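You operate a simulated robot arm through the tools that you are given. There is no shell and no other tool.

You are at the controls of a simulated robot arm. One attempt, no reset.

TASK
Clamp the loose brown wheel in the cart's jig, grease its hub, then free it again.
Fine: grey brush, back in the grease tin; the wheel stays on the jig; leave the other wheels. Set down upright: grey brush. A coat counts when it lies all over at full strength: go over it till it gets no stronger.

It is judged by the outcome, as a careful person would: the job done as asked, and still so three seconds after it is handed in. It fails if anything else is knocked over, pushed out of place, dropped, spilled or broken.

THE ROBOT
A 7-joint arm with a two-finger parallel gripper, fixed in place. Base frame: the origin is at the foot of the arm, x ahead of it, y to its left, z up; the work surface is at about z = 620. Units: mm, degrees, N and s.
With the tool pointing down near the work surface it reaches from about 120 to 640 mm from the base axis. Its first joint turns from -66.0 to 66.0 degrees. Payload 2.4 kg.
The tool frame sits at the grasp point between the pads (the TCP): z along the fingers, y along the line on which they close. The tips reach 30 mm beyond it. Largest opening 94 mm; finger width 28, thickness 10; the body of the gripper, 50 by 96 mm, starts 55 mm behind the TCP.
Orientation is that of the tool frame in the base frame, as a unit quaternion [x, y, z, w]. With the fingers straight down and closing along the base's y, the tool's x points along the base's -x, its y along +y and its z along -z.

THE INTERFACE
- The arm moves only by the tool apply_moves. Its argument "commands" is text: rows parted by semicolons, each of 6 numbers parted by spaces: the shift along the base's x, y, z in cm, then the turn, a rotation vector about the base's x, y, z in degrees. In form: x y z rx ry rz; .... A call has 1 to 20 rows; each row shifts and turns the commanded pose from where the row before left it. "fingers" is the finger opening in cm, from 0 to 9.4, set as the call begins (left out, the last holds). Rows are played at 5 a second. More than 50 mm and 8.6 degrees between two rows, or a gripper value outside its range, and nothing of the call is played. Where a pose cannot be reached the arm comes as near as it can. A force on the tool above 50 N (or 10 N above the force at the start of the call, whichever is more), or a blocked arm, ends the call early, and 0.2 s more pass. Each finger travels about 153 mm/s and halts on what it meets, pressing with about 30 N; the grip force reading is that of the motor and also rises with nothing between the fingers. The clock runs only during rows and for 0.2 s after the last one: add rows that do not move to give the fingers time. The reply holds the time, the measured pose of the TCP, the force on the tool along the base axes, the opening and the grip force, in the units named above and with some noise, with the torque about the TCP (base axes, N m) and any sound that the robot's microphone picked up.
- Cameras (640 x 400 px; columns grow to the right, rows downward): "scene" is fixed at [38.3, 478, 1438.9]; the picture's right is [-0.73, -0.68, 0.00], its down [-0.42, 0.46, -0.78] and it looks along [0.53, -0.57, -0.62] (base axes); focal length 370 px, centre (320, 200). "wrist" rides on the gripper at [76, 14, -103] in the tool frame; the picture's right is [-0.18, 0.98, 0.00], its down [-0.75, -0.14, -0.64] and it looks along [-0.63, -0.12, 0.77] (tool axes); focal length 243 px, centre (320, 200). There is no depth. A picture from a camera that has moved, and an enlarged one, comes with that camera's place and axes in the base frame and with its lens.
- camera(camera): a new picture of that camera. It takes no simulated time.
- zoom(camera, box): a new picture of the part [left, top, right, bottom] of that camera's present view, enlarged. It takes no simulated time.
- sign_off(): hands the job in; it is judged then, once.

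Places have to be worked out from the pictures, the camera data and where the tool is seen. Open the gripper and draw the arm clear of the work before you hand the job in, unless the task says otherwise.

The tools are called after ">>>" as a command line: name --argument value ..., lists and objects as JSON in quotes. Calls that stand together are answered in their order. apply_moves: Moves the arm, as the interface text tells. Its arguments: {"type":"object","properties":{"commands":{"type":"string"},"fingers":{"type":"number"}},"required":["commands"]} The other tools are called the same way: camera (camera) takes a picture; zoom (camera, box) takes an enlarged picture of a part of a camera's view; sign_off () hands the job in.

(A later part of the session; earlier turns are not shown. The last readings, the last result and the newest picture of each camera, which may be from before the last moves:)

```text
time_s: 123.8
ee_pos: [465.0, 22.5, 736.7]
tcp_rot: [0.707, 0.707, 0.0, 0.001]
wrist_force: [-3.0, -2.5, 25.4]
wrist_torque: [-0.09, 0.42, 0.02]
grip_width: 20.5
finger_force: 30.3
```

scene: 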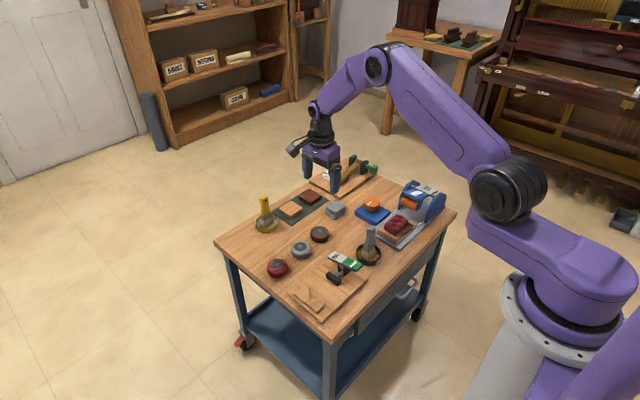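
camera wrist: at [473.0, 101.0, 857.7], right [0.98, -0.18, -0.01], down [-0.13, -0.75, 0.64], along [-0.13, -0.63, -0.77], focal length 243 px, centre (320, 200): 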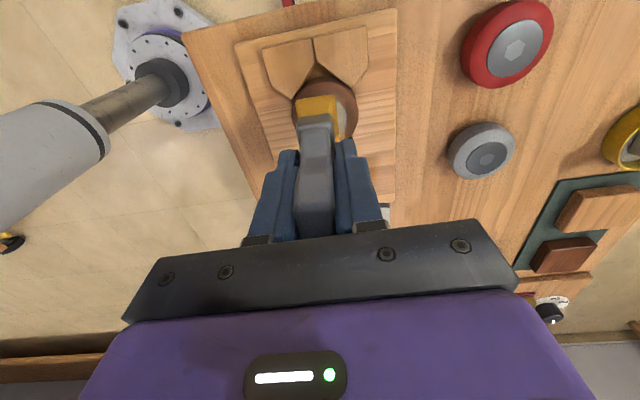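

>>> apply_moves --commands "-0.2 0 0 0 0 0; -0.2 0 0 0 0 0; -0.2 0 0 0 0 0"

>>> apply_moves --commands "-0.2 0 0 0 0 0; -0.2 0 0 0 0 0; -0.2 0 0 0 0 0"

>>> apply_moves --commands "-0.2 0 0 0 0 0"

```text
time_s: 124.6
ee_pos: [458.5, 21.9, 736.1]
tcp_rot: [0.707, 0.707, 0.001, 0.001]
wrist_force: [7.3, 1.1, 9.7]
wrist_torque: [0.01, -0.56, -0.01]
grip_width: 20.5
finger_force: 30.1
```

```text
time_s: 125.4
ee_pos: [455.3, 22.5, 736.9]
tcp_rot: [0.707, 0.707, 0.002, 0.002]
wrist_force: [11.5, 2.9, 16.0]
wrist_torque: [0.2, -1.0, 0.01]
grip_width: 20.7
finger_force: 29.8
```

```text
time_s: 125.8
ee_pos: [453.7, 21.2, 736.4]
tcp_rot: [0.707, 0.708, 0.002, 0.002]
wrist_force: [10.9, 1.6, 14.2]
wrist_torque: [0.09, -0.99, -0.02]
grip_width: 20.4
finger_force: 29.8
```

The -x drag slides properly with 10–16 N contact. I repeat this stroke: lift, return, lower, drag – with the y offset varied to cover the rim.

>>> apply_moves --commands "0 0 0.3 0 0 0; 0.7 0.2 0 0 0 0; 0.7 0 0 0 0 0; 0 0 -0.2 0 0 0; 0 0 -0.1 0 0 0; -0.2 0 0 0 0 0; -0.2 0 0 0 0 0; -0.2 0 0 0 0 0; -0.2 0 0 0 0 0; -0.2 0 0 0 0 0; -0.2 0 0 0 0 0; -0.2 0 0 0 0 0"

>>> apply_moves --commands "0 0 0.3 0 0 0; 0.7 -0.4 0 0 0 0; 0.7 0 0 0 0 0; 0 0 -0.2 0 0 0; 0 0 -0.1 0 0 0; -0.2 0 0 0 0 0; -0.2 0 0 0 0 0; -0.2 0 0 0 0 0; -0.2 0 0 0 0 0; -0.2 0 0 0 0 0; -0.2 0 0 0 0 0; -0.2 0 0 0 0 0"

>>> apply_moves --commands "0 0 0.3 0 0 0; 0.7 0.2 0 0 0 0; 0.7 0 0 0 0 0; 0 0 -0.2 0 0 0; 0 0 -0.1 0 0 0; -0.2 0 0 0 0 0; -0.2 0 0 0 0 0; -0.2 0 0 0 0 0; -0.2 0 0 0 0 0; -0.2 0 0 0 0 0; -0.2 0 0 0 0 0; -0.2 0 0 0 0 0"

```text
time_s: 128.4
ee_pos: [454.1, 23.7, 737.0]
tcp_rot: [0.708, 0.707, 0.003, 0.002]
wrist_force: [13.1, -2.2, 17.1]
wrist_torque: [-0.27, -1.11, -0.02]
grip_width: 20.7
finger_force: 29.5
```

```text
time_s: 131.0
ee_pos: [453.1, 20.1, 737.5]
tcp_rot: [0.708, 0.706, 0.003, 0.003]
wrist_force: [13.5, -3.2, 16.9]
wrist_torque: [-0.26, -1.16, -0.04]
grip_width: 20.7
finger_force: 29.9
```

```text
time_s: 133.6
ee_pos: [452.9, 21.3, 736.9]
tcp_rot: [0.708, 0.707, 0.002, 0.002]
wrist_force: [9.6, -1.3, 21.2]
wrist_torque: [-0.11, -0.96, -0.01]
grip_width: 20.4
finger_force: 30.3
```

Contact was consistent throughout these strokes. I lift aside to check the coat.

>>> apply_moves --commands "0 0 1.0 0 0 0; 0 0 2.0 0 0 0; 0.3 -2.5 1.0 0 0 0; 0 -2.5 0 0 0 0; 0 -1.5 0 0 0 0; 0 0 0 0 0 0"

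>>> zoom --camera "scene" --box '[318, 270, 346, 300]'

>>> zoom --camera "scene" --box '[320, 225, 370, 285]'

>>> zoom --camera "wrist" --box '[250, 0, 390, 120]'

```text
time_s: 135.0
ee_pos: [452.8, -45.0, 775.1]
tcp_rot: [0.707, 0.707, 0.0, 0.0]
wrist_force: [-0.3, 0.3, 0.1]
wrist_torque: [-0.01, -0.01, 0.0]
grip_width: 20.6
finger_force: 30.2
```

```text
13.33 times, centred on (332, 285) of scene
camera zoom: at [38.3, 478.0, 1438.9], right [-0.73, -0.68, 0.0], down [-0.42, 0.46, -0.78], along [0.53, -0.57, -0.62], focal length 4935 px, centre (160, -933)
```

zoom: 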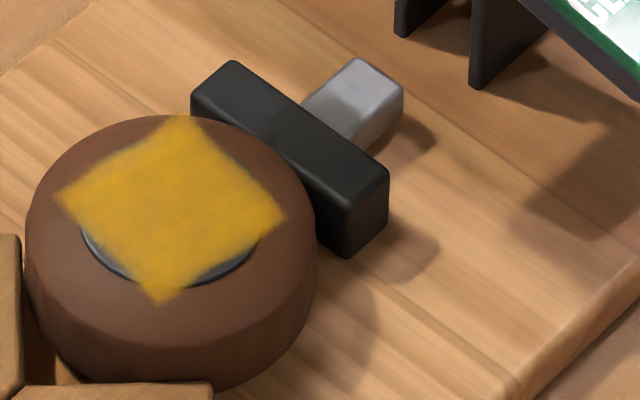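

```text
6.67 times, centred on (345, 255) of scene
camera zoom: at [38.3, 478.0, 1438.9], right [-0.73, -0.68, 0.0], down [-0.42, 0.46, -0.78], along [0.53, -0.57, -0.62], focal length 2467 px, centre (153, -167)
```

zoom: 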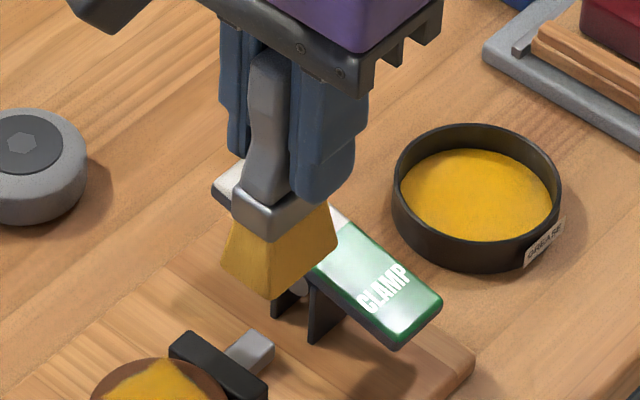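

```text
3.33 times, centred on (320, 60) of wrist
camera zoom: at [466.8, 31.0, 877.7], right [0.98, -0.18, 0.0], down [-0.14, -0.75, 0.64], along [-0.12, -0.63, -0.77], focal length 809 px, centre (320, 667)
```

zoom: 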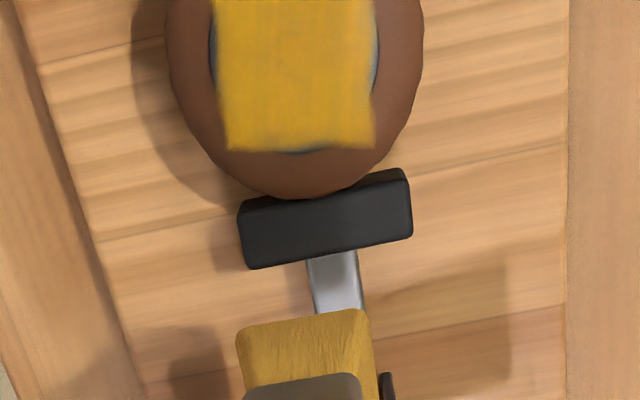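

Excellent – a dense yellow coat now covers most of the hub; only thin slivers at the rim (toward +y, -x, and a bit at -y and +x) remain. I go back for strokes with larger y offsets and a longer x range.

>>> apply_moves --commands "0.6 2.5 0 0 0 0; 0.6 2.5 0 0 0 0; 0 1.9 -1.0 0 0 0; 0 0 -1.5 0 0 0; 0 0 -1.0 0 0 0; 0 0 -0.4 0 0 0; 0 0 -0.1 0 0 0; -0.2 0 0 0 0 0; -0.2 0 0 0 0 0; -0.2 0 0 0 0 0; -0.2 0 0 0 0 0; -0.2 0 0 0 0 0; -0.2 0 0 0 0 0; -0.2 0 0 0 0 0; -0.2 0 0 0 0 0"

>>> apply_moves --commands "-0.2 0 0 0 0 0; -0.2 0 0 0 0 0; 0 0 0.3 0 0 0; 0.7 0 0 0 0 0; 0.7 0 0 0 0 0; 0.7 0 0 0 0 0; 0 0 -0.2 0 0 0; 0 0 -0.1 0 0 0; -0.2 0 0 0 0 0; -0.2 0 0 0 0 0; -0.2 0 0 0 0 0; -0.2 0 0 0 0 0; -0.2 0 0 0 0 0; -0.2 0 0 0 0 0; -0.2 0 0 0 0 0; -0.2 0 0 0 0 0; -0.2 0 0 0 0 0; -0.2 0 0 0 0 0"

```text
time_s: 138.2
ee_pos: [451.2, 26.8, 736.7]
tcp_rot: [0.707, 0.707, 0.003, 0.003]
wrist_force: [12.9, 2.3, 15.8]
wrist_torque: [0.14, -1.13, 0.07]
grip_width: 20.9
finger_force: 30.3
```

```text
time_s: 142.0
ee_pos: [446.3, 25.6, 738.4]
tcp_rot: [0.707, 0.707, 0.0, 0.001]
wrist_force: [8.5, -1.9, 15.8]
wrist_torque: [-0.11, -0.88, 0.01]
grip_width: 20.7
finger_force: 30.0
```

>>> apply_moves --commands "0 0 0.3 0 0 0; 0.7 -0.4 0 0 0 0; 0.7 -0.4 0 0 0 0; 0.6 0 0 0 0 0; 0 0 -0.2 0 0 0; 0 0 -0.1 0 0 0; -0.2 0 0 0 0 0; -0.2 0 0 0 0 0; -0.2 0 0 0 0 0; -0.2 0 0 0 0 0; -0.2 0 0 0 0 0; -0.2 0 0 0 0 0; -0.2 0 0 0 0 0; -0.2 0 0 0 0 0; -0.2 0 0 0 0 0; -0.2 0 0 0 0 0"

>>> apply_moves --commands "0 0 0.3 0 0 0; 0.7 0 0 0 0 0; 0.7 0 0 0 0 0; 0.6 0 0 0 0 0; 0 0 -0.2 0 0 0; 0 0 -0.1 0 0 0; -0.2 0 0 0 0 0; -0.2 0 0 0 0 0; -0.2 0 0 0 0 0; -0.2 0 0 0 0 0; -0.2 0 0 0 0 0; -0.2 0 0 0 0 0; -0.2 0 0 0 0 0; -0.2 0 0 0 0 0; -0.2 0 0 0 0 0; -0.2 0 0 0 0 0"

>>> apply_moves --commands "0 0 1.0 0 0 0; 0 0 2.0 0 0 0; 0.6 -2.5 1.0 0 0 0; 0.4 -2.5 0 0 0 0; 0 -1.5 0 0 0 0; 0 0 0 0 0 0"

>>> zoom --camera "scene" --box '[318, 270, 346, 300]'

>>> zoom --camera "wrist" --box '[250, 0, 390, 120]'

```text
time_s: 145.4
ee_pos: [449.6, 16.6, 737.6]
tcp_rot: [0.707, 0.707, 0.003, 0.003]
wrist_force: [13.5, -0.5, 17.4]
wrist_torque: [0.02, -1.24, -0.05]
grip_width: 21.1
finger_force: 29.4
```

```text
time_s: 148.8
ee_pos: [452.0, 18.1, 736.9]
tcp_rot: [0.707, 0.707, 0.005, 0.004]
wrist_force: [15.1, 0.0, 19.3]
wrist_torque: [0.04, -1.31, -0.05]
grip_width: 21.2
finger_force: 29.5
```

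```text
time_s: 150.2
ee_pos: [459.0, -48.5, 777.6]
tcp_rot: [0.707, 0.707, 0.0, 0.001]
wrist_force: [-0.5, 0.0, -0.1]
wrist_torque: [0.0, -0.01, 0.01]
grip_width: 20.5
finger_force: 29.4
```

```text
13.33 times, centred on (332, 285) of scene
camera zoom: at [38.3, 478.0, 1438.9], right [-0.73, -0.68, 0.0], down [-0.42, 0.46, -0.78], along [0.53, -0.57, -0.62], focal length 4935 px, centre (160, -933)
```

zoom: 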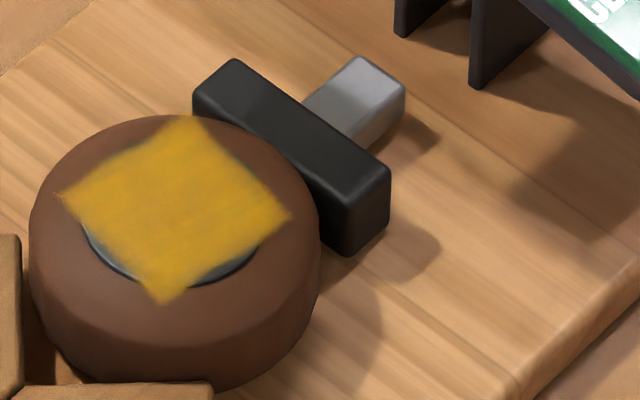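

```text
3.33 times, centred on (320, 60) of wrist
camera zoom: at [471.9, 27.4, 879.0], right [0.98, -0.18, 0.0], down [-0.14, -0.75, 0.64], along [-0.12, -0.63, -0.77], focal length 809 px, centre (320, 667)
```

zoom: 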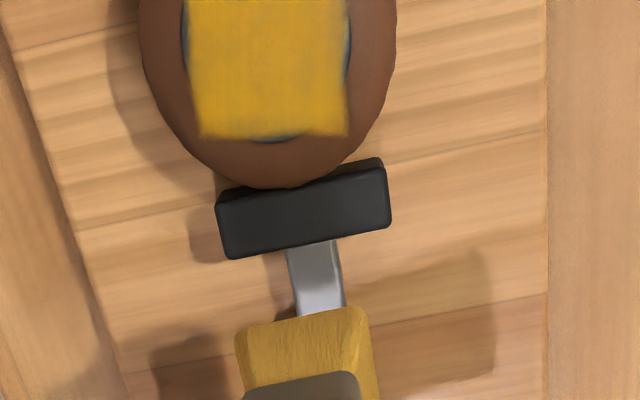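

The yellow area kept exactly the same square outline despite the wider strokes, and it is turned ~10° against the brush, so that square is the hub's whole coat patch. I look closely for weaker spots.

>>> zoom --camera "scene" --box '[320, 276, 340, 294]'

>>> zoom --camera "wrist" --box '[280, 0, 350, 50]'

>>> camera --camera "wrist"

```text
16.00 times, centred on (330, 285) of scene
camera zoom: at [38.3, 478.0, 1438.9], right [-0.73, -0.68, 0.0], down [-0.42, 0.46, -0.78], along [0.53, -0.57, -0.62], focal length 5922 px, centre (160, -1160)
```

zoom: 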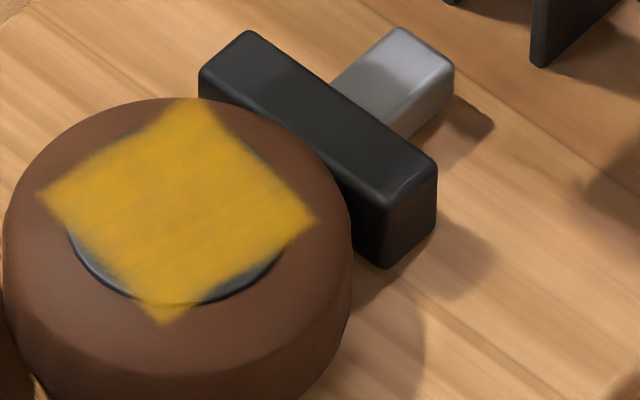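

```text
8.00 times, centred on (315, 25) of wrist
camera zoom: at [471.9, 27.4, 879.0], right [0.98, -0.18, 0.0], down [-0.14, -0.75, 0.64], along [-0.12, -0.63, -0.77], focal length 1941 px, centre (360, 1600)
```

zoom: 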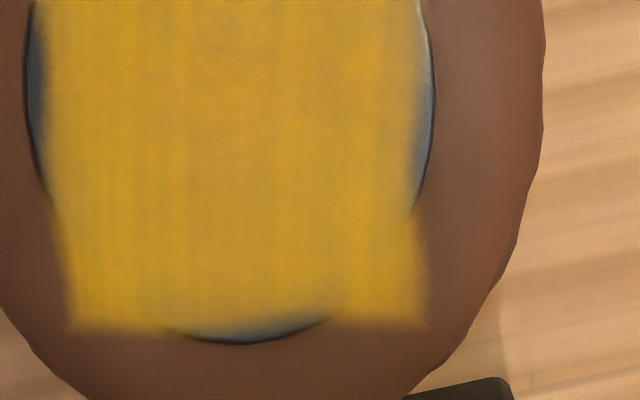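

```text
taken
camera wrist: at [471.9, 27.4, 879.0], right [0.98, -0.18, 0.0], down [-0.14, -0.75, 0.64], along [-0.12, -0.63, -0.77], focal length 243 px, centre (320, 200)
```

wrist: 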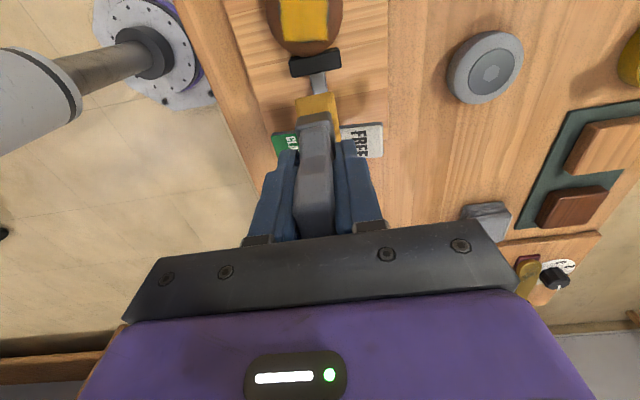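

The coat looks even with soft edges. To be sure it's at full strength I'll reload the brush and give another round, then compare. First I take extra pose readings for a safe approach to the tin.

>>> apply_moves --commands "0 0 1.0 0 0 0; 0 0 1.0 0 0 0; 0 0 0 0 0 0"

>>> apply_moves --commands "0 0 0 0 0 0"

>>> apply_moves --commands "0 0 0 0 0 0"

>>> apply_moves --commands "0 0 0 0 0 0"

```text
time_s: 151.0
ee_pos: [458.6, -46.9, 797.9]
tcp_rot: [0.708, 0.706, 0.0, 0.0]
wrist_force: [0.8, 0.3, -1.0]
wrist_torque: [0.01, 0.01, 0.05]
grip_width: 20.3
finger_force: 29.9
```

```text
time_s: 151.4
ee_pos: [458.0, -47.1, 796.4]
tcp_rot: [0.707, 0.707, 0.0, 0.0]
wrist_force: [0.6, -0.8, -1.0]
wrist_torque: [-0.02, 0.0, 0.01]
grip_width: 20.6
finger_force: 30.2
```

```text
time_s: 151.8
ee_pos: [458.1, -49.2, 795.6]
tcp_rot: [0.707, 0.707, -0.001, 0.0]
wrist_force: [0.5, 0.3, -1.1]
wrist_torque: [0.01, -0.01, 0.0]
grip_width: 20.5
finger_force: 30.0
```

```text
time_s: 152.2
ee_pos: [457.9, -47.4, 797.2]
tcp_rot: [0.707, 0.707, 0.0, 0.001]
wrist_force: [-0.1, -0.1, -1.0]
wrist_torque: [-0.01, 0.0, 0.01]
grip_width: 20.5
finger_force: 29.7
```

Pose is about (458.3,-47.8,797). I go over the tin, dip to just above the floor, and lift.

>>> apply_moves --commands "-0.2 -1.5 0.5 0 0 0; -0.2 -2.5 0.5 0 0 0; -0.2 -3.0 0 0 0 0; -0.2 -3.0 0 0 0 0; -0.08 -2.6 0 0 0 0; 0 0 -2.0 0 0 0; 0 0 -2.0 0 0 0; 0 0 0 0 0 0; 0 0 0 0 0 0"

>>> zoom --camera "scene" --box '[340, 205, 400, 275]'

>>> zoom --camera "wrist" --box '[250, 20, 390, 160]'

>>> zoom --camera "scene" --box '[318, 270, 346, 300]'

```text
time_s: 154.2
ee_pos: [449.4, -172.5, 765.9]
tcp_rot: [0.707, 0.708, 0.0, 0.0]
wrist_force: [-0.3, 0.1, -1.4]
wrist_torque: [0.0, 0.01, -0.04]
grip_width: 20.5
finger_force: 30.7
```

```text
5.71 times, centred on (370, 240) of scene
camera zoom: at [38.3, 478.0, 1438.9], right [-0.73, -0.68, 0.0], down [-0.42, 0.46, -0.78], along [0.53, -0.57, -0.62], focal length 2115 px, centre (34, -29)
```

zoom: 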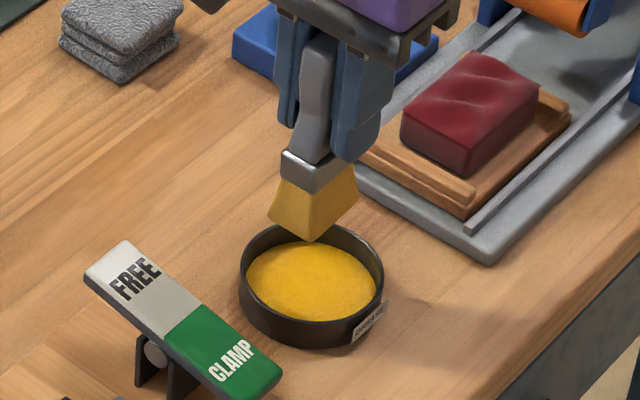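

```text
2.86 times, centred on (320, 90) of wrist
camera zoom: at [463.4, -96.8, 867.7], right [0.98, -0.18, 0.0], down [-0.14, -0.75, 0.64], along [-0.12, -0.63, -0.77], focal length 693 px, centre (320, 514)
```

zoom: 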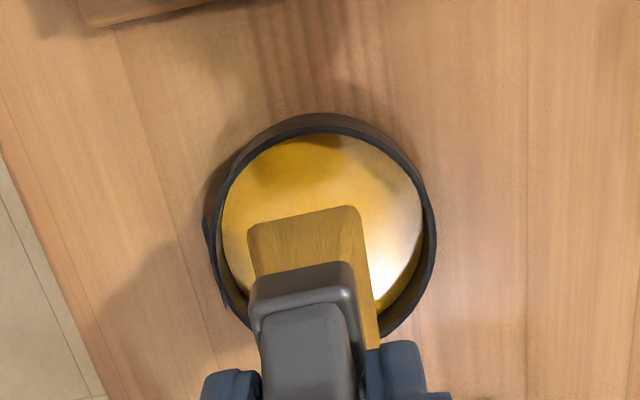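

```text
13.33 times, centred on (332, 285) of scene
camera zoom: at [38.3, 478.0, 1438.9], right [-0.73, -0.68, 0.0], down [-0.42, 0.46, -0.78], along [0.53, -0.57, -0.62], focal length 4935 px, centre (160, -933)
```

zoom: 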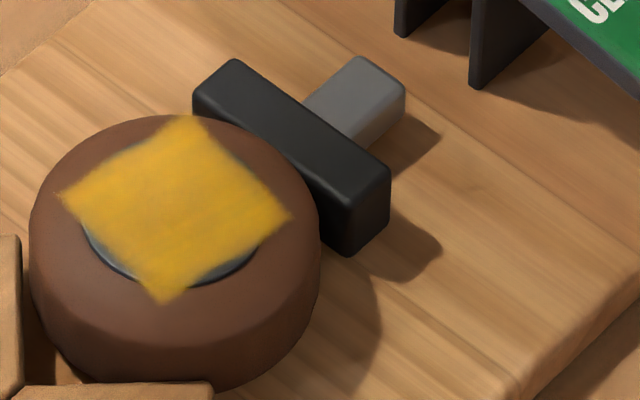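

Bristles have paled a bit, so a reload is worthwhile. I lower into the grease.

>>> apply_moves --commands "0 0 -2.0 0 0 0; 0 0 -2.0 0 0 0; 0 0 -1.2 0 0 0; 0 0 -0.6 0 0 0; 0 0 -0.2 0 0 0; 0 0 0 0 0 0; 0 0 0 0 0 0"

>>> apply_moves --commands "0 0 -0.1 0 0 0; 0 0 0 0 0 0"

>>> apply_moves --commands "0 0 -0.1 0 0 0; 0 0 0 0 0 0"

>>> zoom --camera "scene" --box '[345, 225, 395, 275]'

```text
time_s: 155.8
ee_pos: [448.7, -174.0, 705.7]
tcp_rot: [0.708, 0.706, 0.0, 0.0]
wrist_force: [1.4, 0.2, -0.8]
wrist_torque: [-0.04, 0.02, -0.01]
grip_width: 20.4
finger_force: 30.1
```

```text
time_s: 156.4
ee_pos: [448.7, -173.1, 704.8]
tcp_rot: [0.707, 0.707, 0.001, 0.001]
wrist_force: [-0.3, 0.9, -0.7]
wrist_torque: [-0.01, 0.03, 0.02]
grip_width: 20.8
finger_force: 30.1
```

```text
time_s: 157.0
ee_pos: [448.0, -174.3, 704.4]
tcp_rot: [0.707, 0.707, 0.001, 0.001]
wrist_force: [-0.2, 0.6, 2.9]
wrist_torque: [0.13, 0.07, 0.03]
grip_width: 20.5
finger_force: 30.0
```

```text
8.00 times, centred on (370, 250) of scene
camera zoom: at [38.3, 478.1, 1438.9], right [-0.73, -0.68, 0.0], down [-0.42, 0.46, -0.78], along [0.53, -0.57, -0.62], focal length 2961 px, centre (-80, -200)
```

zoom: 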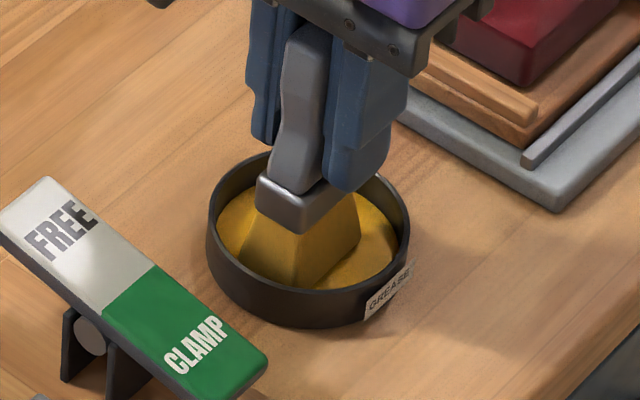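

>>> apply_moves --commands "0 0 -0.02 0 0 0; 0 0 0 0 0 0; 0 0 0.06 0 0 0; 0.2 0.2 0 0 0 0; -0.2 0.2 0 0 0 0; -0.2 -0.2 0 0 0 0; 0.2 -0.2 0 0 0 0; 0 0 0 0 0 0; 0 0 1.0 0 0 0; 0 0 2.0 0 0 0; 0 0 2.0 0 0 0; 0 0 2.0 0 0 0; 0 0 2.0 0 0 0; 0 0 0 0 0 0"

>>> zoom --camera "scene" --box '[340, 205, 400, 275]'

```text
time_s: 160.0
ee_pos: [448.6, -173.7, 795.2]
tcp_rot: [0.708, 0.706, 0.001, 0.0]
wrist_force: [0.1, 0.5, -1.2]
wrist_torque: [-0.02, -0.01, 0.0]
grip_width: 20.5
finger_force: 30.3
```

```text
5.71 times, centred on (370, 240) of scene
camera zoom: at [38.3, 478.0, 1438.9], right [-0.73, -0.68, 0.0], down [-0.42, 0.46, -0.78], along [0.53, -0.57, -0.62], focal length 2115 px, centre (34, -29)
```

zoom: 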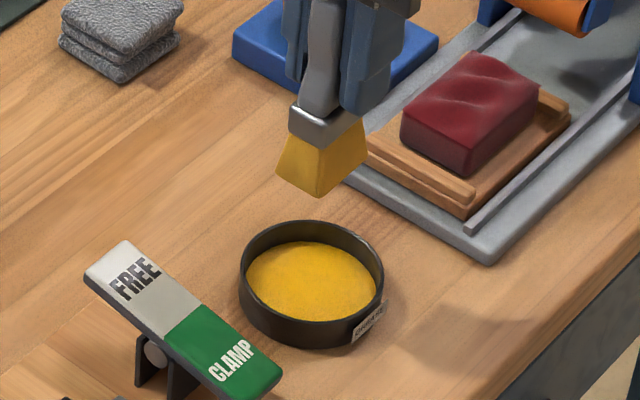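

The brush is reloaded (bright yellow). Back over the hub, to the stroke's start side.

>>> apply_moves --commands "0.1 1.2 0.5 0 0 0; 0.2 2.4 0.5 0 0 0; 0.25 3.1 0 0 0 0; 0.25 3.1 0 0 0 0; 0.25 3.1 0 0 0 0; 0.25 3.1 0 0 0 0; 0.15 2.4 0 0 0 0; 0.1 1.18 0 0 0 0; 0 0 -2.0 0 0 0; 0 0 -2.0 0 0 0; 0 0 -1.5 0 0 0; 0 0 -1.0 0 0 0; 0 0 0 0 0 0; 0 0 0 0 0 0"

>>> apply_moves --commands "0 0 -0.1 0 0 0; 0 0 0 0 0 0"

>>> apply_moves --commands "0 0 -0.1 0 0 0; 0 0 0 0 0 0"

>>> zoom --camera "scene" --box '[310, 255, 350, 305]'

```text
time_s: 163.0
ee_pos: [464.4, 21.9, 740.3]
tcp_rot: [0.707, 0.707, 0.0, 0.0]
wrist_force: [0.3, 0.7, -2.1]
wrist_torque: [-0.03, 0.01, -0.02]
grip_width: 20.4
finger_force: 29.8
```

```text
time_s: 163.6
ee_pos: [463.6, 22.2, 739.7]
tcp_rot: [0.707, 0.707, 0.0, 0.0]
wrist_force: [-0.5, 0.3, -0.2]
wrist_torque: [0.01, 0.0, 0.03]
grip_width: 20.6
finger_force: 30.0
```

```text
time_s: 164.2
ee_pos: [463.2, 22.1, 739.0]
tcp_rot: [0.707, 0.707, 0.0, 0.0]
wrist_force: [0.2, 0.4, -0.5]
wrist_torque: [-0.03, -0.01, -0.01]
grip_width: 20.4
finger_force: 29.3
```

```text
8.00 times, centred on (330, 280) of scene
camera zoom: at [38.3, 478.0, 1438.9], right [-0.73, -0.68, 0.0], down [-0.42, 0.46, -0.78], along [0.53, -0.57, -0.62], focal length 2961 px, centre (240, -440)
```

zoom: 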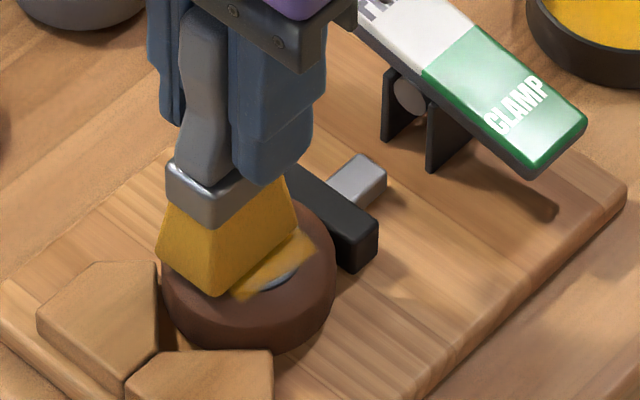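

>>> apply_moves --commands "0 0 -0.08 0 0 0; 0 0 0 0 0 0"

>>> apply_moves --commands "0 0 -0.05 0 0 0; 0 0 0 0 0 0"

>>> apply_moves --commands "0 0 -0.05 0 0 0; 0 0 0 0 0 0"

```text
time_s: 164.8
ee_pos: [464.3, 22.7, 737.1]
tcp_rot: [0.707, 0.707, 0.001, 0.001]
wrist_force: [-1.2, -0.4, 3.3]
wrist_torque: [-0.04, 0.07, -0.02]
grip_width: 20.7
finger_force: 29.9
```

```text
time_s: 165.4
ee_pos: [464.7, 22.2, 737.0]
tcp_rot: [0.707, 0.707, 0.001, 0.001]
wrist_force: [-1.9, -1.8, 22.0]
wrist_torque: [-0.09, 0.29, -0.01]
grip_width: 20.5
finger_force: 30.4
```

```text
time_s: 166.0
ee_pos: [463.9, 21.9, 735.7]
tcp_rot: [0.707, 0.707, 0.001, 0.001]
wrist_force: [-2.8, 1.0, 44.1]
wrist_torque: [0.01, 0.44, 0.02]
grip_width: 20.4
finger_force: 30.0
```

I ease back to ~22 N and run a set of drag strokes at three y offsets.

>>> apply_moves --commands "0 0 0.05 0 0 0; -0.2 0 0 0 0 0; -0.2 0 0 0 0 0; -0.2 0 0 0 0 0; -0.2 0 0 0 0 0; -0.2 0 0 0 0 0; -0.2 0 0 0 0 0; -0.2 0 0 0 0 0; -0.2 0 0 0 0 0"

>>> apply_moves --commands "0 0 0.3 0 0 0; 0.8 0.3 0 0 0 0; 0.8 0 0 0 0 0; 0 0 -0.2 0 0 0; 0 0 -0.1 0 0 0; -0.2 0 0 0 0 0; -0.2 0 0 0 0 0; -0.2 0 0 0 0 0; -0.2 0 0 0 0 0; -0.2 0 0 0 0 0; -0.2 0 0 0 0 0; -0.2 0 0 0 0 0; -0.2 0 0 0 0 0"

>>> apply_moves --commands "0 0 0.3 0 0 0; 0.8 -0.6 0 0 0 0; 0.8 0 0 0 0 0; 0 0 -0.2 0 0 0; 0 0 -0.1 0 0 0; -0.2 0 0 0 0 0; -0.2 0 0 0 0 0; -0.2 0 0 0 0 0; -0.2 0 0 0 0 0; -0.2 0 0 0 0 0; -0.2 0 0 0 0 0; -0.2 0 0 0 0 0; -0.2 0 0 0 0 0"

>>> apply_moves --commands "0 0 0.3 0 0 0; 0.8 0.3 0 0 0 0; 0.8 0 0 0 0 0; 0 0 -0.2 0 0 0; 0 0 -0.1 0 0 0; -0.2 0 0 0 0 0; -0.2 0 0 0 0 0; -0.2 0 0 0 0 0; -0.2 0 0 0 0 0; -0.2 0 0 0 0 0; -0.2 0 0 0 0 0; -0.2 0 0 0 0 0; -0.2 0 0 0 0 0"

```text
time_s: 168.0
ee_pos: [447.0, 23.0, 736.8]
tcp_rot: [0.708, 0.707, 0.001, 0.0]
wrist_force: [8.8, 0.1, 18.6]
wrist_torque: [0.02, -0.94, 0.0]
grip_width: 20.7
finger_force: 30.4
```

```text
time_s: 170.8
ee_pos: [449.5, 25.8, 736.0]
tcp_rot: [0.707, 0.707, 0.002, 0.001]
wrist_force: [9.5, -0.7, 12.5]
wrist_torque: [-0.08, -0.88, 0.04]
grip_width: 20.7
finger_force: 29.7
```

```text
time_s: 173.6
ee_pos: [448.7, 19.6, 737.8]
tcp_rot: [0.707, 0.707, 0.001, 0.001]
wrist_force: [6.6, 1.5, 6.5]
wrist_torque: [0.18, -0.64, -0.01]
grip_width: 20.6
finger_force: 30.3
```

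```text
time_s: 176.4
ee_pos: [451.8, 22.3, 737.6]
tcp_rot: [0.707, 0.707, 0.004, 0.004]
wrist_force: [15.4, -0.1, 19.4]
wrist_torque: [-0.01, -1.3, 0.01]
grip_width: 21.3
finger_force: 29.6
```

All strokes had contact. I lift away and inspect the coat from both cameras.

>>> apply_moves --commands "0 0 1.0 0 0 0; 0 0 2.0 0 0 0; 0.4 -2.5 1.5 0 0 0; 0.3 -2.5 1.0 0 0 0; 0 -2.5 0.5 0 0 0; 0 -2.5 0 0 0 0; 0 0 0 0 0 0"

>>> zoom --camera "scene" --box '[318, 270, 346, 300]'

>>> zoom --camera "scene" --box '[320, 276, 340, 294]'

>>> zoom --camera "wrist" --box '[250, 0, 390, 120]'

```text
time_s: 178.0
ee_pos: [454.9, -78.5, 795.6]
tcp_rot: [0.707, 0.707, -0.001, 0.0]
wrist_force: [1.1, -0.1, -1.4]
wrist_torque: [-0.01, 0.01, 0.03]
grip_width: 20.3
finger_force: 30.5
```

```text
13.33 times, centred on (332, 285) of scene
camera zoom: at [38.3, 478.0, 1438.9], right [-0.73, -0.68, 0.0], down [-0.42, 0.46, -0.78], along [0.53, -0.57, -0.62], focal length 4935 px, centre (160, -933)
```

zoom: 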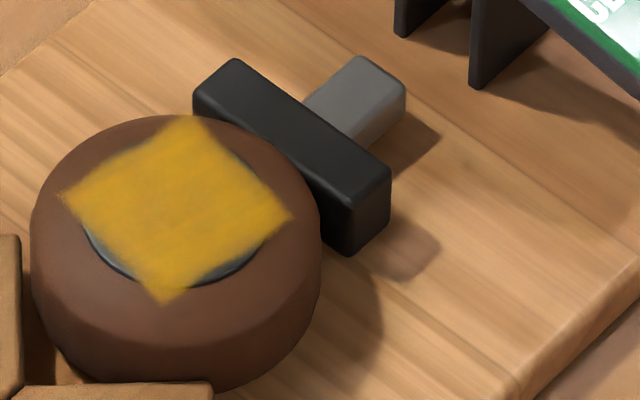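

```text
16.00 times, centred on (330, 285) of scene
camera zoom: at [38.3, 478.0, 1438.9], right [-0.73, -0.68, 0.0], down [-0.42, 0.46, -0.78], along [0.53, -0.57, -0.62], focal length 5922 px, centre (160, -1160)
```

zoom: 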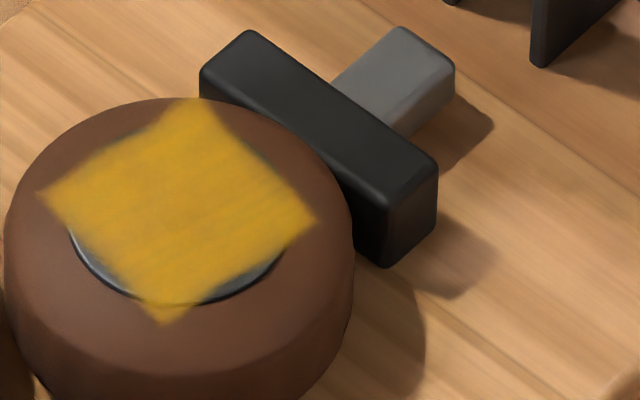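

```text
3.33 times, centred on (320, 60) of wrist
camera zoom: at [468.7, -3.1, 898.3], right [0.98, -0.18, 0.0], down [-0.14, -0.75, 0.64], along [-0.12, -0.63, -0.77], focal length 809 px, centre (320, 667)
```

zoom: 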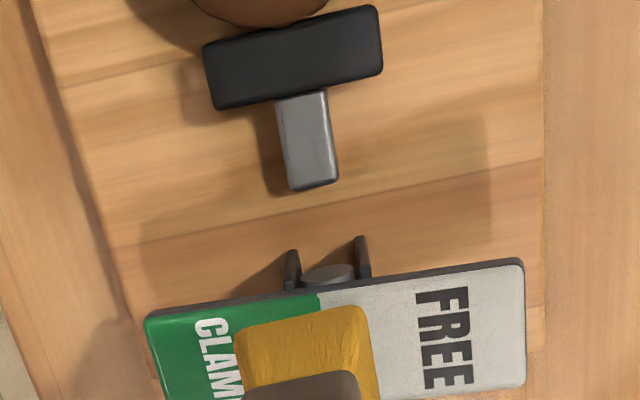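

The coat's extent and tone are unchanged after the reloaded round, so it seems saturated. I check the corners and edges at high magnification for weak spots.

>>> zoom --camera "scene" --box '[320, 278, 332, 286]'

>>> zoom --camera "scene" --box '[324, 284, 342, 294]'

>>> zoom --camera "scene" --box '[326, 276, 342, 286]'

```text
16.00 times, centred on (326, 282) of scene
camera zoom: at [38.3, 478.0, 1438.9], right [-0.73, -0.68, 0.0], down [-0.42, 0.46, -0.78], along [0.53, -0.57, -0.62], focal length 5922 px, centre (224, -1112)
```

zoom: 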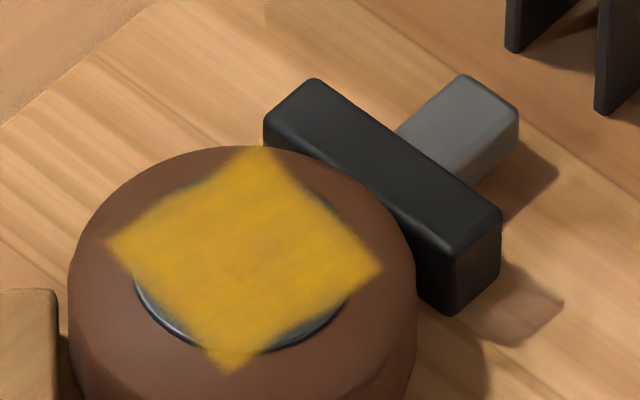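

```text
16.00 times, centred on (333, 289) of scene
camera zoom: at [38.3, 478.0, 1438.9], right [-0.73, -0.68, 0.0], down [-0.42, 0.46, -0.78], along [0.53, -0.57, -0.62], focal length 5922 px, centre (112, -1224)
```

zoom: 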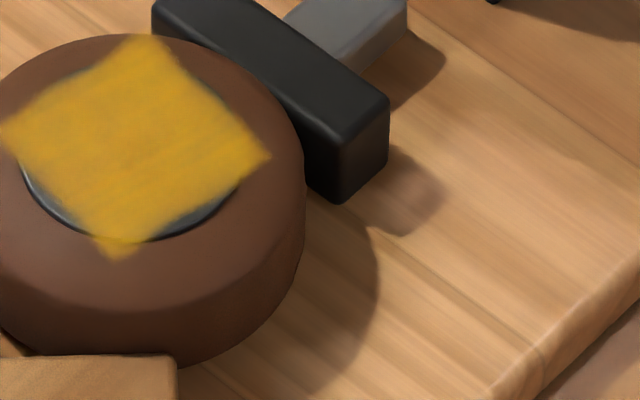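

```text
16.00 times, centred on (334, 281) of scene
camera zoom: at [38.3, 478.0, 1438.9], right [-0.73, -0.68, 0.0], down [-0.42, 0.46, -0.78], along [0.53, -0.57, -0.62], focal length 5922 px, centre (96, -1096)
```

zoom: 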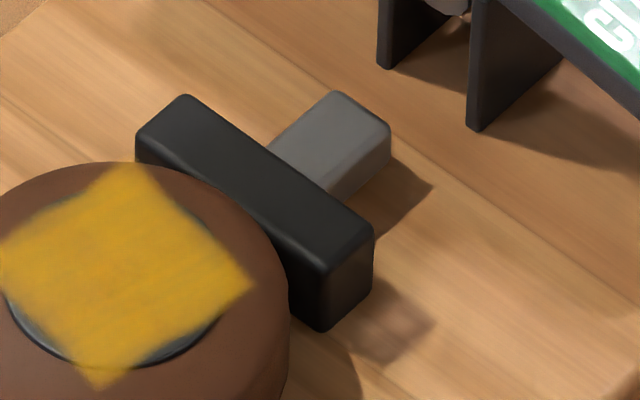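

>>> apply_moves --commands "0 1.5 2.5 0 0 0; 0 1.5 2.5 0 0 0; 0 1.0 2.0 0 0 0; 0 0 0 0 0 0"

>>> zoom --camera "wrist" --box '[280, 0, 360, 70]'

>>> zoom --camera "wrist" --box '[300, 10, 330, 40]'

```text
time_s: 179.0
ee_pos: [454.5, -36.8, 865.5]
tcp_rot: [0.707, 0.707, -0.001, 0.0]
wrist_force: [0.5, 0.2, -1.3]
wrist_torque: [-0.03, 0.02, 0.03]
grip_width: 20.3
finger_force: 30.1
```

```text
5.71 times, centred on (320, 35) of wrist
camera zoom: at [468.6, 39.2, 968.1], right [0.98, -0.18, 0.0], down [-0.14, -0.75, 0.64], along [-0.12, -0.63, -0.77], focal length 1386 px, centre (320, 1143)
```

zoom: 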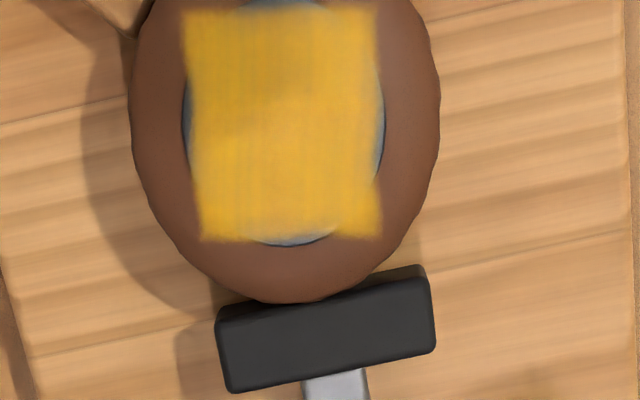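

```text
13.33 times, centred on (315, 25) of wrist
camera zoom: at [468.6, 39.2, 968.1], right [0.98, -0.18, 0.0], down [-0.14, -0.75, 0.64], along [-0.12, -0.63, -0.77], focal length 3235 px, centre (387, 2533)
```

zoom: 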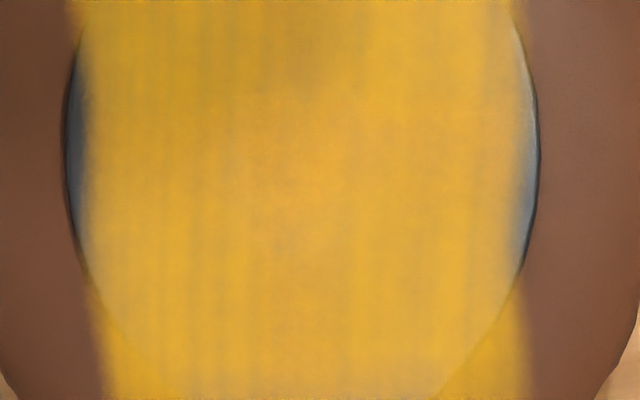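

The overhead view shows the whole square coat patch solid yellow with uniform edges – the coat is complete. Now I return the brush to the grease tin: first above it, then check alignment.

>>> apply_moves --commands "-0.1 -1.5 -1.0 0 0 0; -0.1 -2.5 -1.5 0 0 0; -0.1 -3.0 -1.5 0 0 0; -0.1 -3.0 -1.5 0 0 0; -0.1 -2.5 -1.4 0 0 0; 0 -1.15 0 0 0 0; 0 0 -2.0 0 0 0; 0 0 -1.0 0 0 0; 0 0 0 0 0 0; 0 0 0 0 0 0"

>>> apply_moves --commands "0 0 0 0 0 0"

>>> apply_moves --commands "0 0 0 0 0 0"

>>> zoom --camera "scene" --box '[340, 205, 400, 275]'

>>> zoom --camera "wrist" --box '[250, 20, 390, 160]'

```text
time_s: 181.2
ee_pos: [450.1, -175.0, 767.4]
tcp_rot: [0.707, 0.707, 0.0, 0.001]
wrist_force: [0.2, -0.1, -1.6]
wrist_torque: [0.02, 0.0, -0.01]
grip_width: 20.3
finger_force: 29.7
```

```text
time_s: 181.6
ee_pos: [451.0, -174.2, 767.4]
tcp_rot: [0.707, 0.707, -0.001, 0.001]
wrist_force: [0.0, 0.0, -1.6]
wrist_torque: [0.0, -0.01, -0.02]
grip_width: 20.5
finger_force: 30.2
```

```text
time_s: 182.0
ee_pos: [449.5, -174.3, 767.3]
tcp_rot: [0.707, 0.707, 0.0, 0.001]
wrist_force: [-0.6, 0.2, -0.6]
wrist_torque: [0.0, -0.01, 0.01]
grip_width: 20.5
finger_force: 29.9
```

```text
5.71 times, centred on (370, 240) of scene
camera zoom: at [38.3, 478.0, 1438.9], right [-0.73, -0.68, 0.0], down [-0.42, 0.46, -0.78], along [0.53, -0.57, -0.62], focal length 2115 px, centre (34, -29)
```

zoom: 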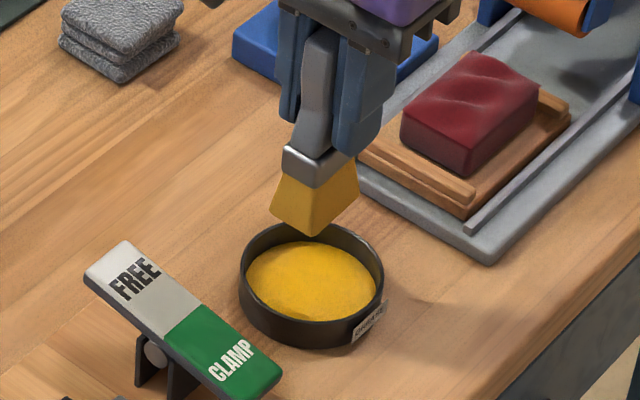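

```text
2.86 times, centred on (320, 90) of wrist
camera zoom: at [464.1, -98.7, 869.4], right [0.98, -0.18, 0.0], down [-0.14, -0.75, 0.64], along [-0.12, -0.63, -0.77], focal length 693 px, centre (320, 514)
```

zoom: 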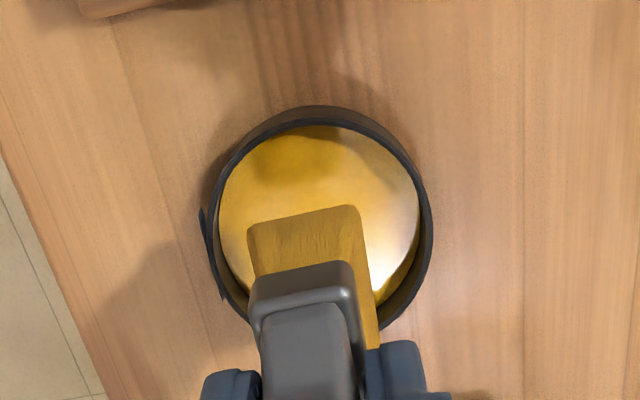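

Aligned as in the earlier dips. I lower the brush into the tin until it just rests on the floor.

>>> apply_moves --commands "0 0 -2.0 0 0 0; 0 0 -2.0 0 0 0; 0 0 -1.2 0 0 0; 0 0 -0.5 0 0 0; 0 0 -0.3 0 0 0; 0 0 0 0 0 0; 0 0 0 0 0 0"

>>> apply_moves --commands "0 0 -0.1 0 0 0; 0 0 0 0 0 0"

>>> apply_moves --commands "0 0 -0.08 0 0 0; 0 0 0 0 0 0"

>>> apply_moves --commands "0 0 -0.04 0 0 0; 0 0 0 0 0 0"

```text
time_s: 183.6
ee_pos: [451.1, -174.8, 707.1]
tcp_rot: [0.707, 0.707, 0.001, 0.001]
wrist_force: [-0.3, 0.0, -1.8]
wrist_torque: [0.0, 0.0, 0.04]
grip_width: 20.8
finger_force: 29.7
```

```text
time_s: 184.2
ee_pos: [449.8, -174.6, 707.0]
tcp_rot: [0.708, 0.707, 0.001, 0.001]
wrist_force: [-0.4, 0.4, 0.1]
wrist_torque: [0.01, 0.02, -0.03]
grip_width: 20.5
finger_force: 30.1
```

```text
time_s: 184.8
ee_pos: [449.0, -174.6, 706.0]
tcp_rot: [0.707, 0.707, 0.001, 0.001]
wrist_force: [0.6, -0.4, -1.2]
wrist_torque: [0.02, 0.03, 0.0]
grip_width: 20.8
finger_force: 30.3
```

```text
time_s: 185.4
ee_pos: [448.0, -174.0, 705.0]
tcp_rot: [0.707, 0.707, 0.001, 0.0]
wrist_force: [0.3, 0.2, -0.8]
wrist_torque: [0.01, -0.02, 0.0]
grip_width: 20.6
finger_force: 30.2
```

>>> apply_moves --commands "0 0 -0.05 0 0 0; 0 0 0 0 0 0"

>>> apply_moves --commands "0 0 -0.03 0 0 0; 0 0 0 0 0 0"

```text
time_s: 186.0
ee_pos: [450.9, -174.0, 704.8]
tcp_rot: [0.707, 0.707, 0.0, 0.001]
wrist_force: [-0.1, -0.4, -1.8]
wrist_torque: [0.0, 0.02, -0.04]
grip_width: 20.5
finger_force: 30.1
```

```text
time_s: 186.6
ee_pos: [449.9, -173.5, 704.0]
tcp_rot: [0.707, 0.707, 0.0, 0.001]
wrist_force: [0.2, 0.0, -0.6]
wrist_torque: [-0.01, -0.03, 0.02]
grip_width: 20.6
finger_force: 30.4
```

>>> apply_moves --commands "0 0 -0.04 0 0 0; 0 0 0 0 0 0"

>>> apply_moves --commands "0 0 -0.04 0 0 0; 0 0 0 0 0 0"

>>> zoom --camera "scene" --box '[345, 215, 395, 275]'

```text
time_s: 187.2
ee_pos: [450.2, -175.1, 704.3]
tcp_rot: [0.707, 0.707, 0.001, -0.001]
wrist_force: [-0.7, 1.2, 5.2]
wrist_torque: [0.21, 0.06, 0.01]
grip_width: 20.5
finger_force: 30.1
```

```text
time_s: 187.8
ee_pos: [449.8, -174.4, 704.4]
tcp_rot: [0.707, 0.707, 0.0, 0.001]
wrist_force: [-1.6, 0.4, 15.8]
wrist_torque: [0.46, 0.19, 0.03]
grip_width: 20.6
finger_force: 30.2
```

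```text
6.67 times, centred on (370, 245) of scene
camera zoom: at [38.0, 478.1, 1438.9], right [-0.73, -0.68, 0.0], down [-0.42, 0.46, -0.78], along [0.53, -0.57, -0.62], focal length 2467 px, centre (-13, -100)
```

zoom: 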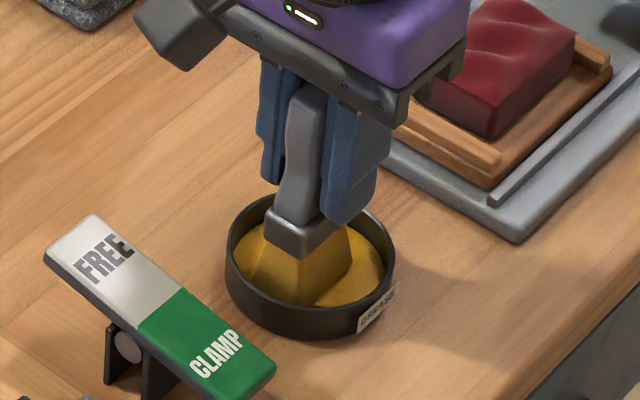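

The brush rests on the tin floor (16 N). I relieve the load slightly, then open the fingers a little to release it.

>>> apply_moves --commands "0 0 0.04 0 0 0; 0 0 0 0 0 0"

>>> apply_moves --commands "0 0 0 0 0 0; 0 0 0 0 0 0; 0 0 0 0 0 0; 0 0 0 0 0 0" --fingers 3.2

>>> zoom --camera "scene" --box '[345, 215, 395, 275]'

>>> camera --camera "wrist"

```text
time_s: 188.4
ee_pos: [450.3, -175.1, 703.8]
tcp_rot: [0.708, 0.706, 0.0, 0.001]
wrist_force: [1.0, 0.0, 6.6]
wrist_torque: [0.17, -0.05, -0.02]
grip_width: 20.5
finger_force: 30.0
```

```text
time_s: 189.4
ee_pos: [449.8, -175.1, 704.1]
tcp_rot: [0.707, 0.707, 0.001, 0.001]
wrist_force: [-1.1, 0.7, -0.1]
wrist_torque: [0.04, -0.02, 0.02]
grip_width: 31.9
finger_force: 0.0
```

```text
6.67 times, centred on (370, 245) of scene
camera zoom: at [38.3, 478.0, 1438.9], right [-0.73, -0.68, 0.0], down [-0.42, 0.46, -0.78], along [0.53, -0.57, -0.62], focal length 2467 px, centre (-13, -100)
```

zoom: 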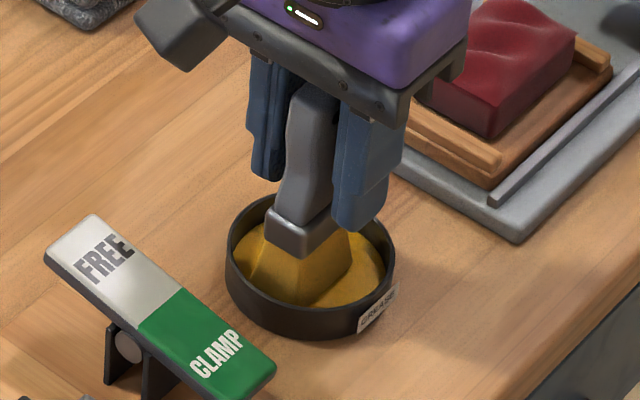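

```text
taken
camera wrist: at [463.9, -98.5, 806.1], right [0.98, -0.18, 0.0], down [-0.14, -0.75, 0.64], along [-0.12, -0.63, -0.77], focal length 243 px, centre (320, 200)
```

wrist: 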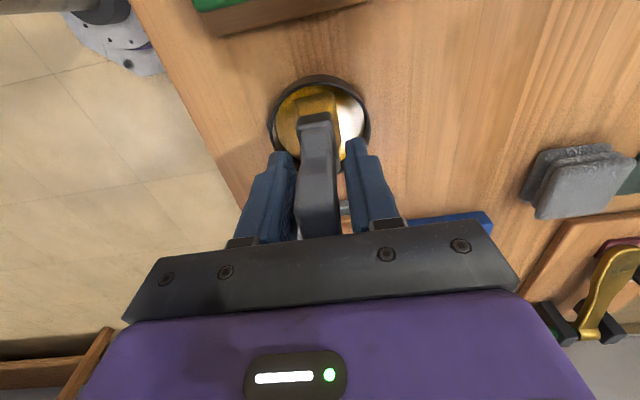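

The brush stands on its own in the tin. I open wider and rise straight up.

>>> apply_moves --commands "0 0 0 0 0 0; 0 0 0 0 0 0; 0 0 0.5 0 0 0; 0 0 1.0 0 0 0; 0 0 2.0 0 0 0; 0 0 2.5 0 0 0; 0 0 2.5 0 0 0; 0 0 2.0 0 0 0; 0 0 0 0 0 0" --fingers 6.0

>>> zoom --camera "scene" --box '[345, 205, 395, 275]'

>>> camera --camera "wrist"

>>> zoom --camera "scene" --box '[318, 270, 346, 300]'

```text
time_s: 191.4
ee_pos: [450.4, -174.2, 810.6]
tcp_rot: [0.707, 0.707, 0.001, 0.0]
wrist_force: [-0.2, 0.0, 0.9]
wrist_torque: [-0.01, -0.02, 0.02]
grip_width: 60.0
finger_force: 0.0
```

```text
5.71 times, centred on (370, 240) of scene
camera zoom: at [38.3, 478.0, 1438.9], right [-0.73, -0.68, 0.0], down [-0.42, 0.46, -0.78], along [0.53, -0.57, -0.62], focal length 2115 px, centre (34, -29)
```

zoom: 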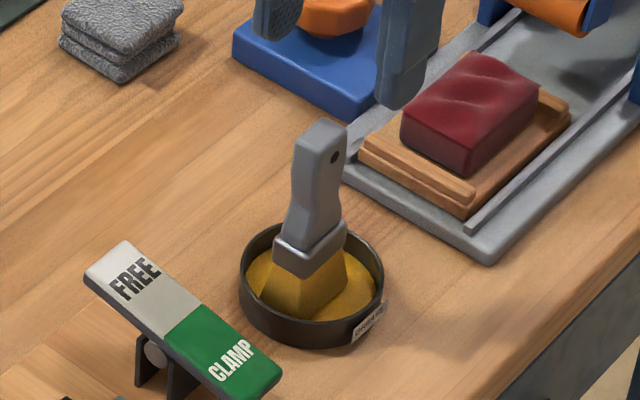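

```text
taken
camera wrist: at [464.0, -98.5, 911.8], right [0.98, -0.18, 0.0], down [-0.14, -0.75, 0.64], along [-0.12, -0.63, -0.77], focal length 243 px, centre (320, 200)
```

wrist: 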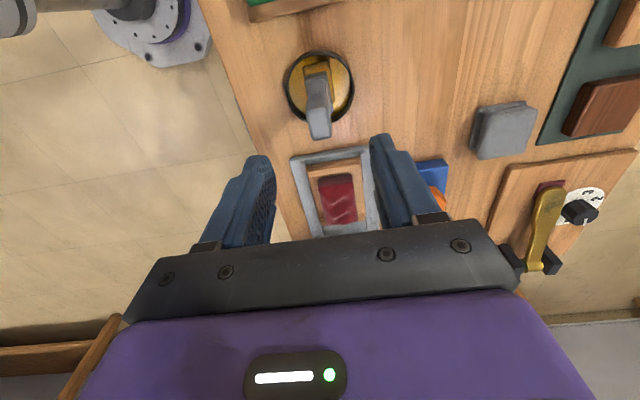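

```text
13.33 times, centred on (332, 285) of scene
camera zoom: at [38.3, 478.0, 1438.9], right [-0.73, -0.68, 0.0], down [-0.42, 0.46, -0.78], along [0.53, -0.57, -0.62], focal length 4935 px, centre (160, -933)
```

zoom: 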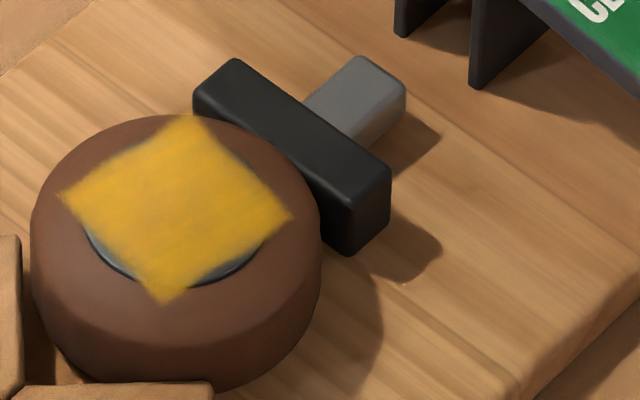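

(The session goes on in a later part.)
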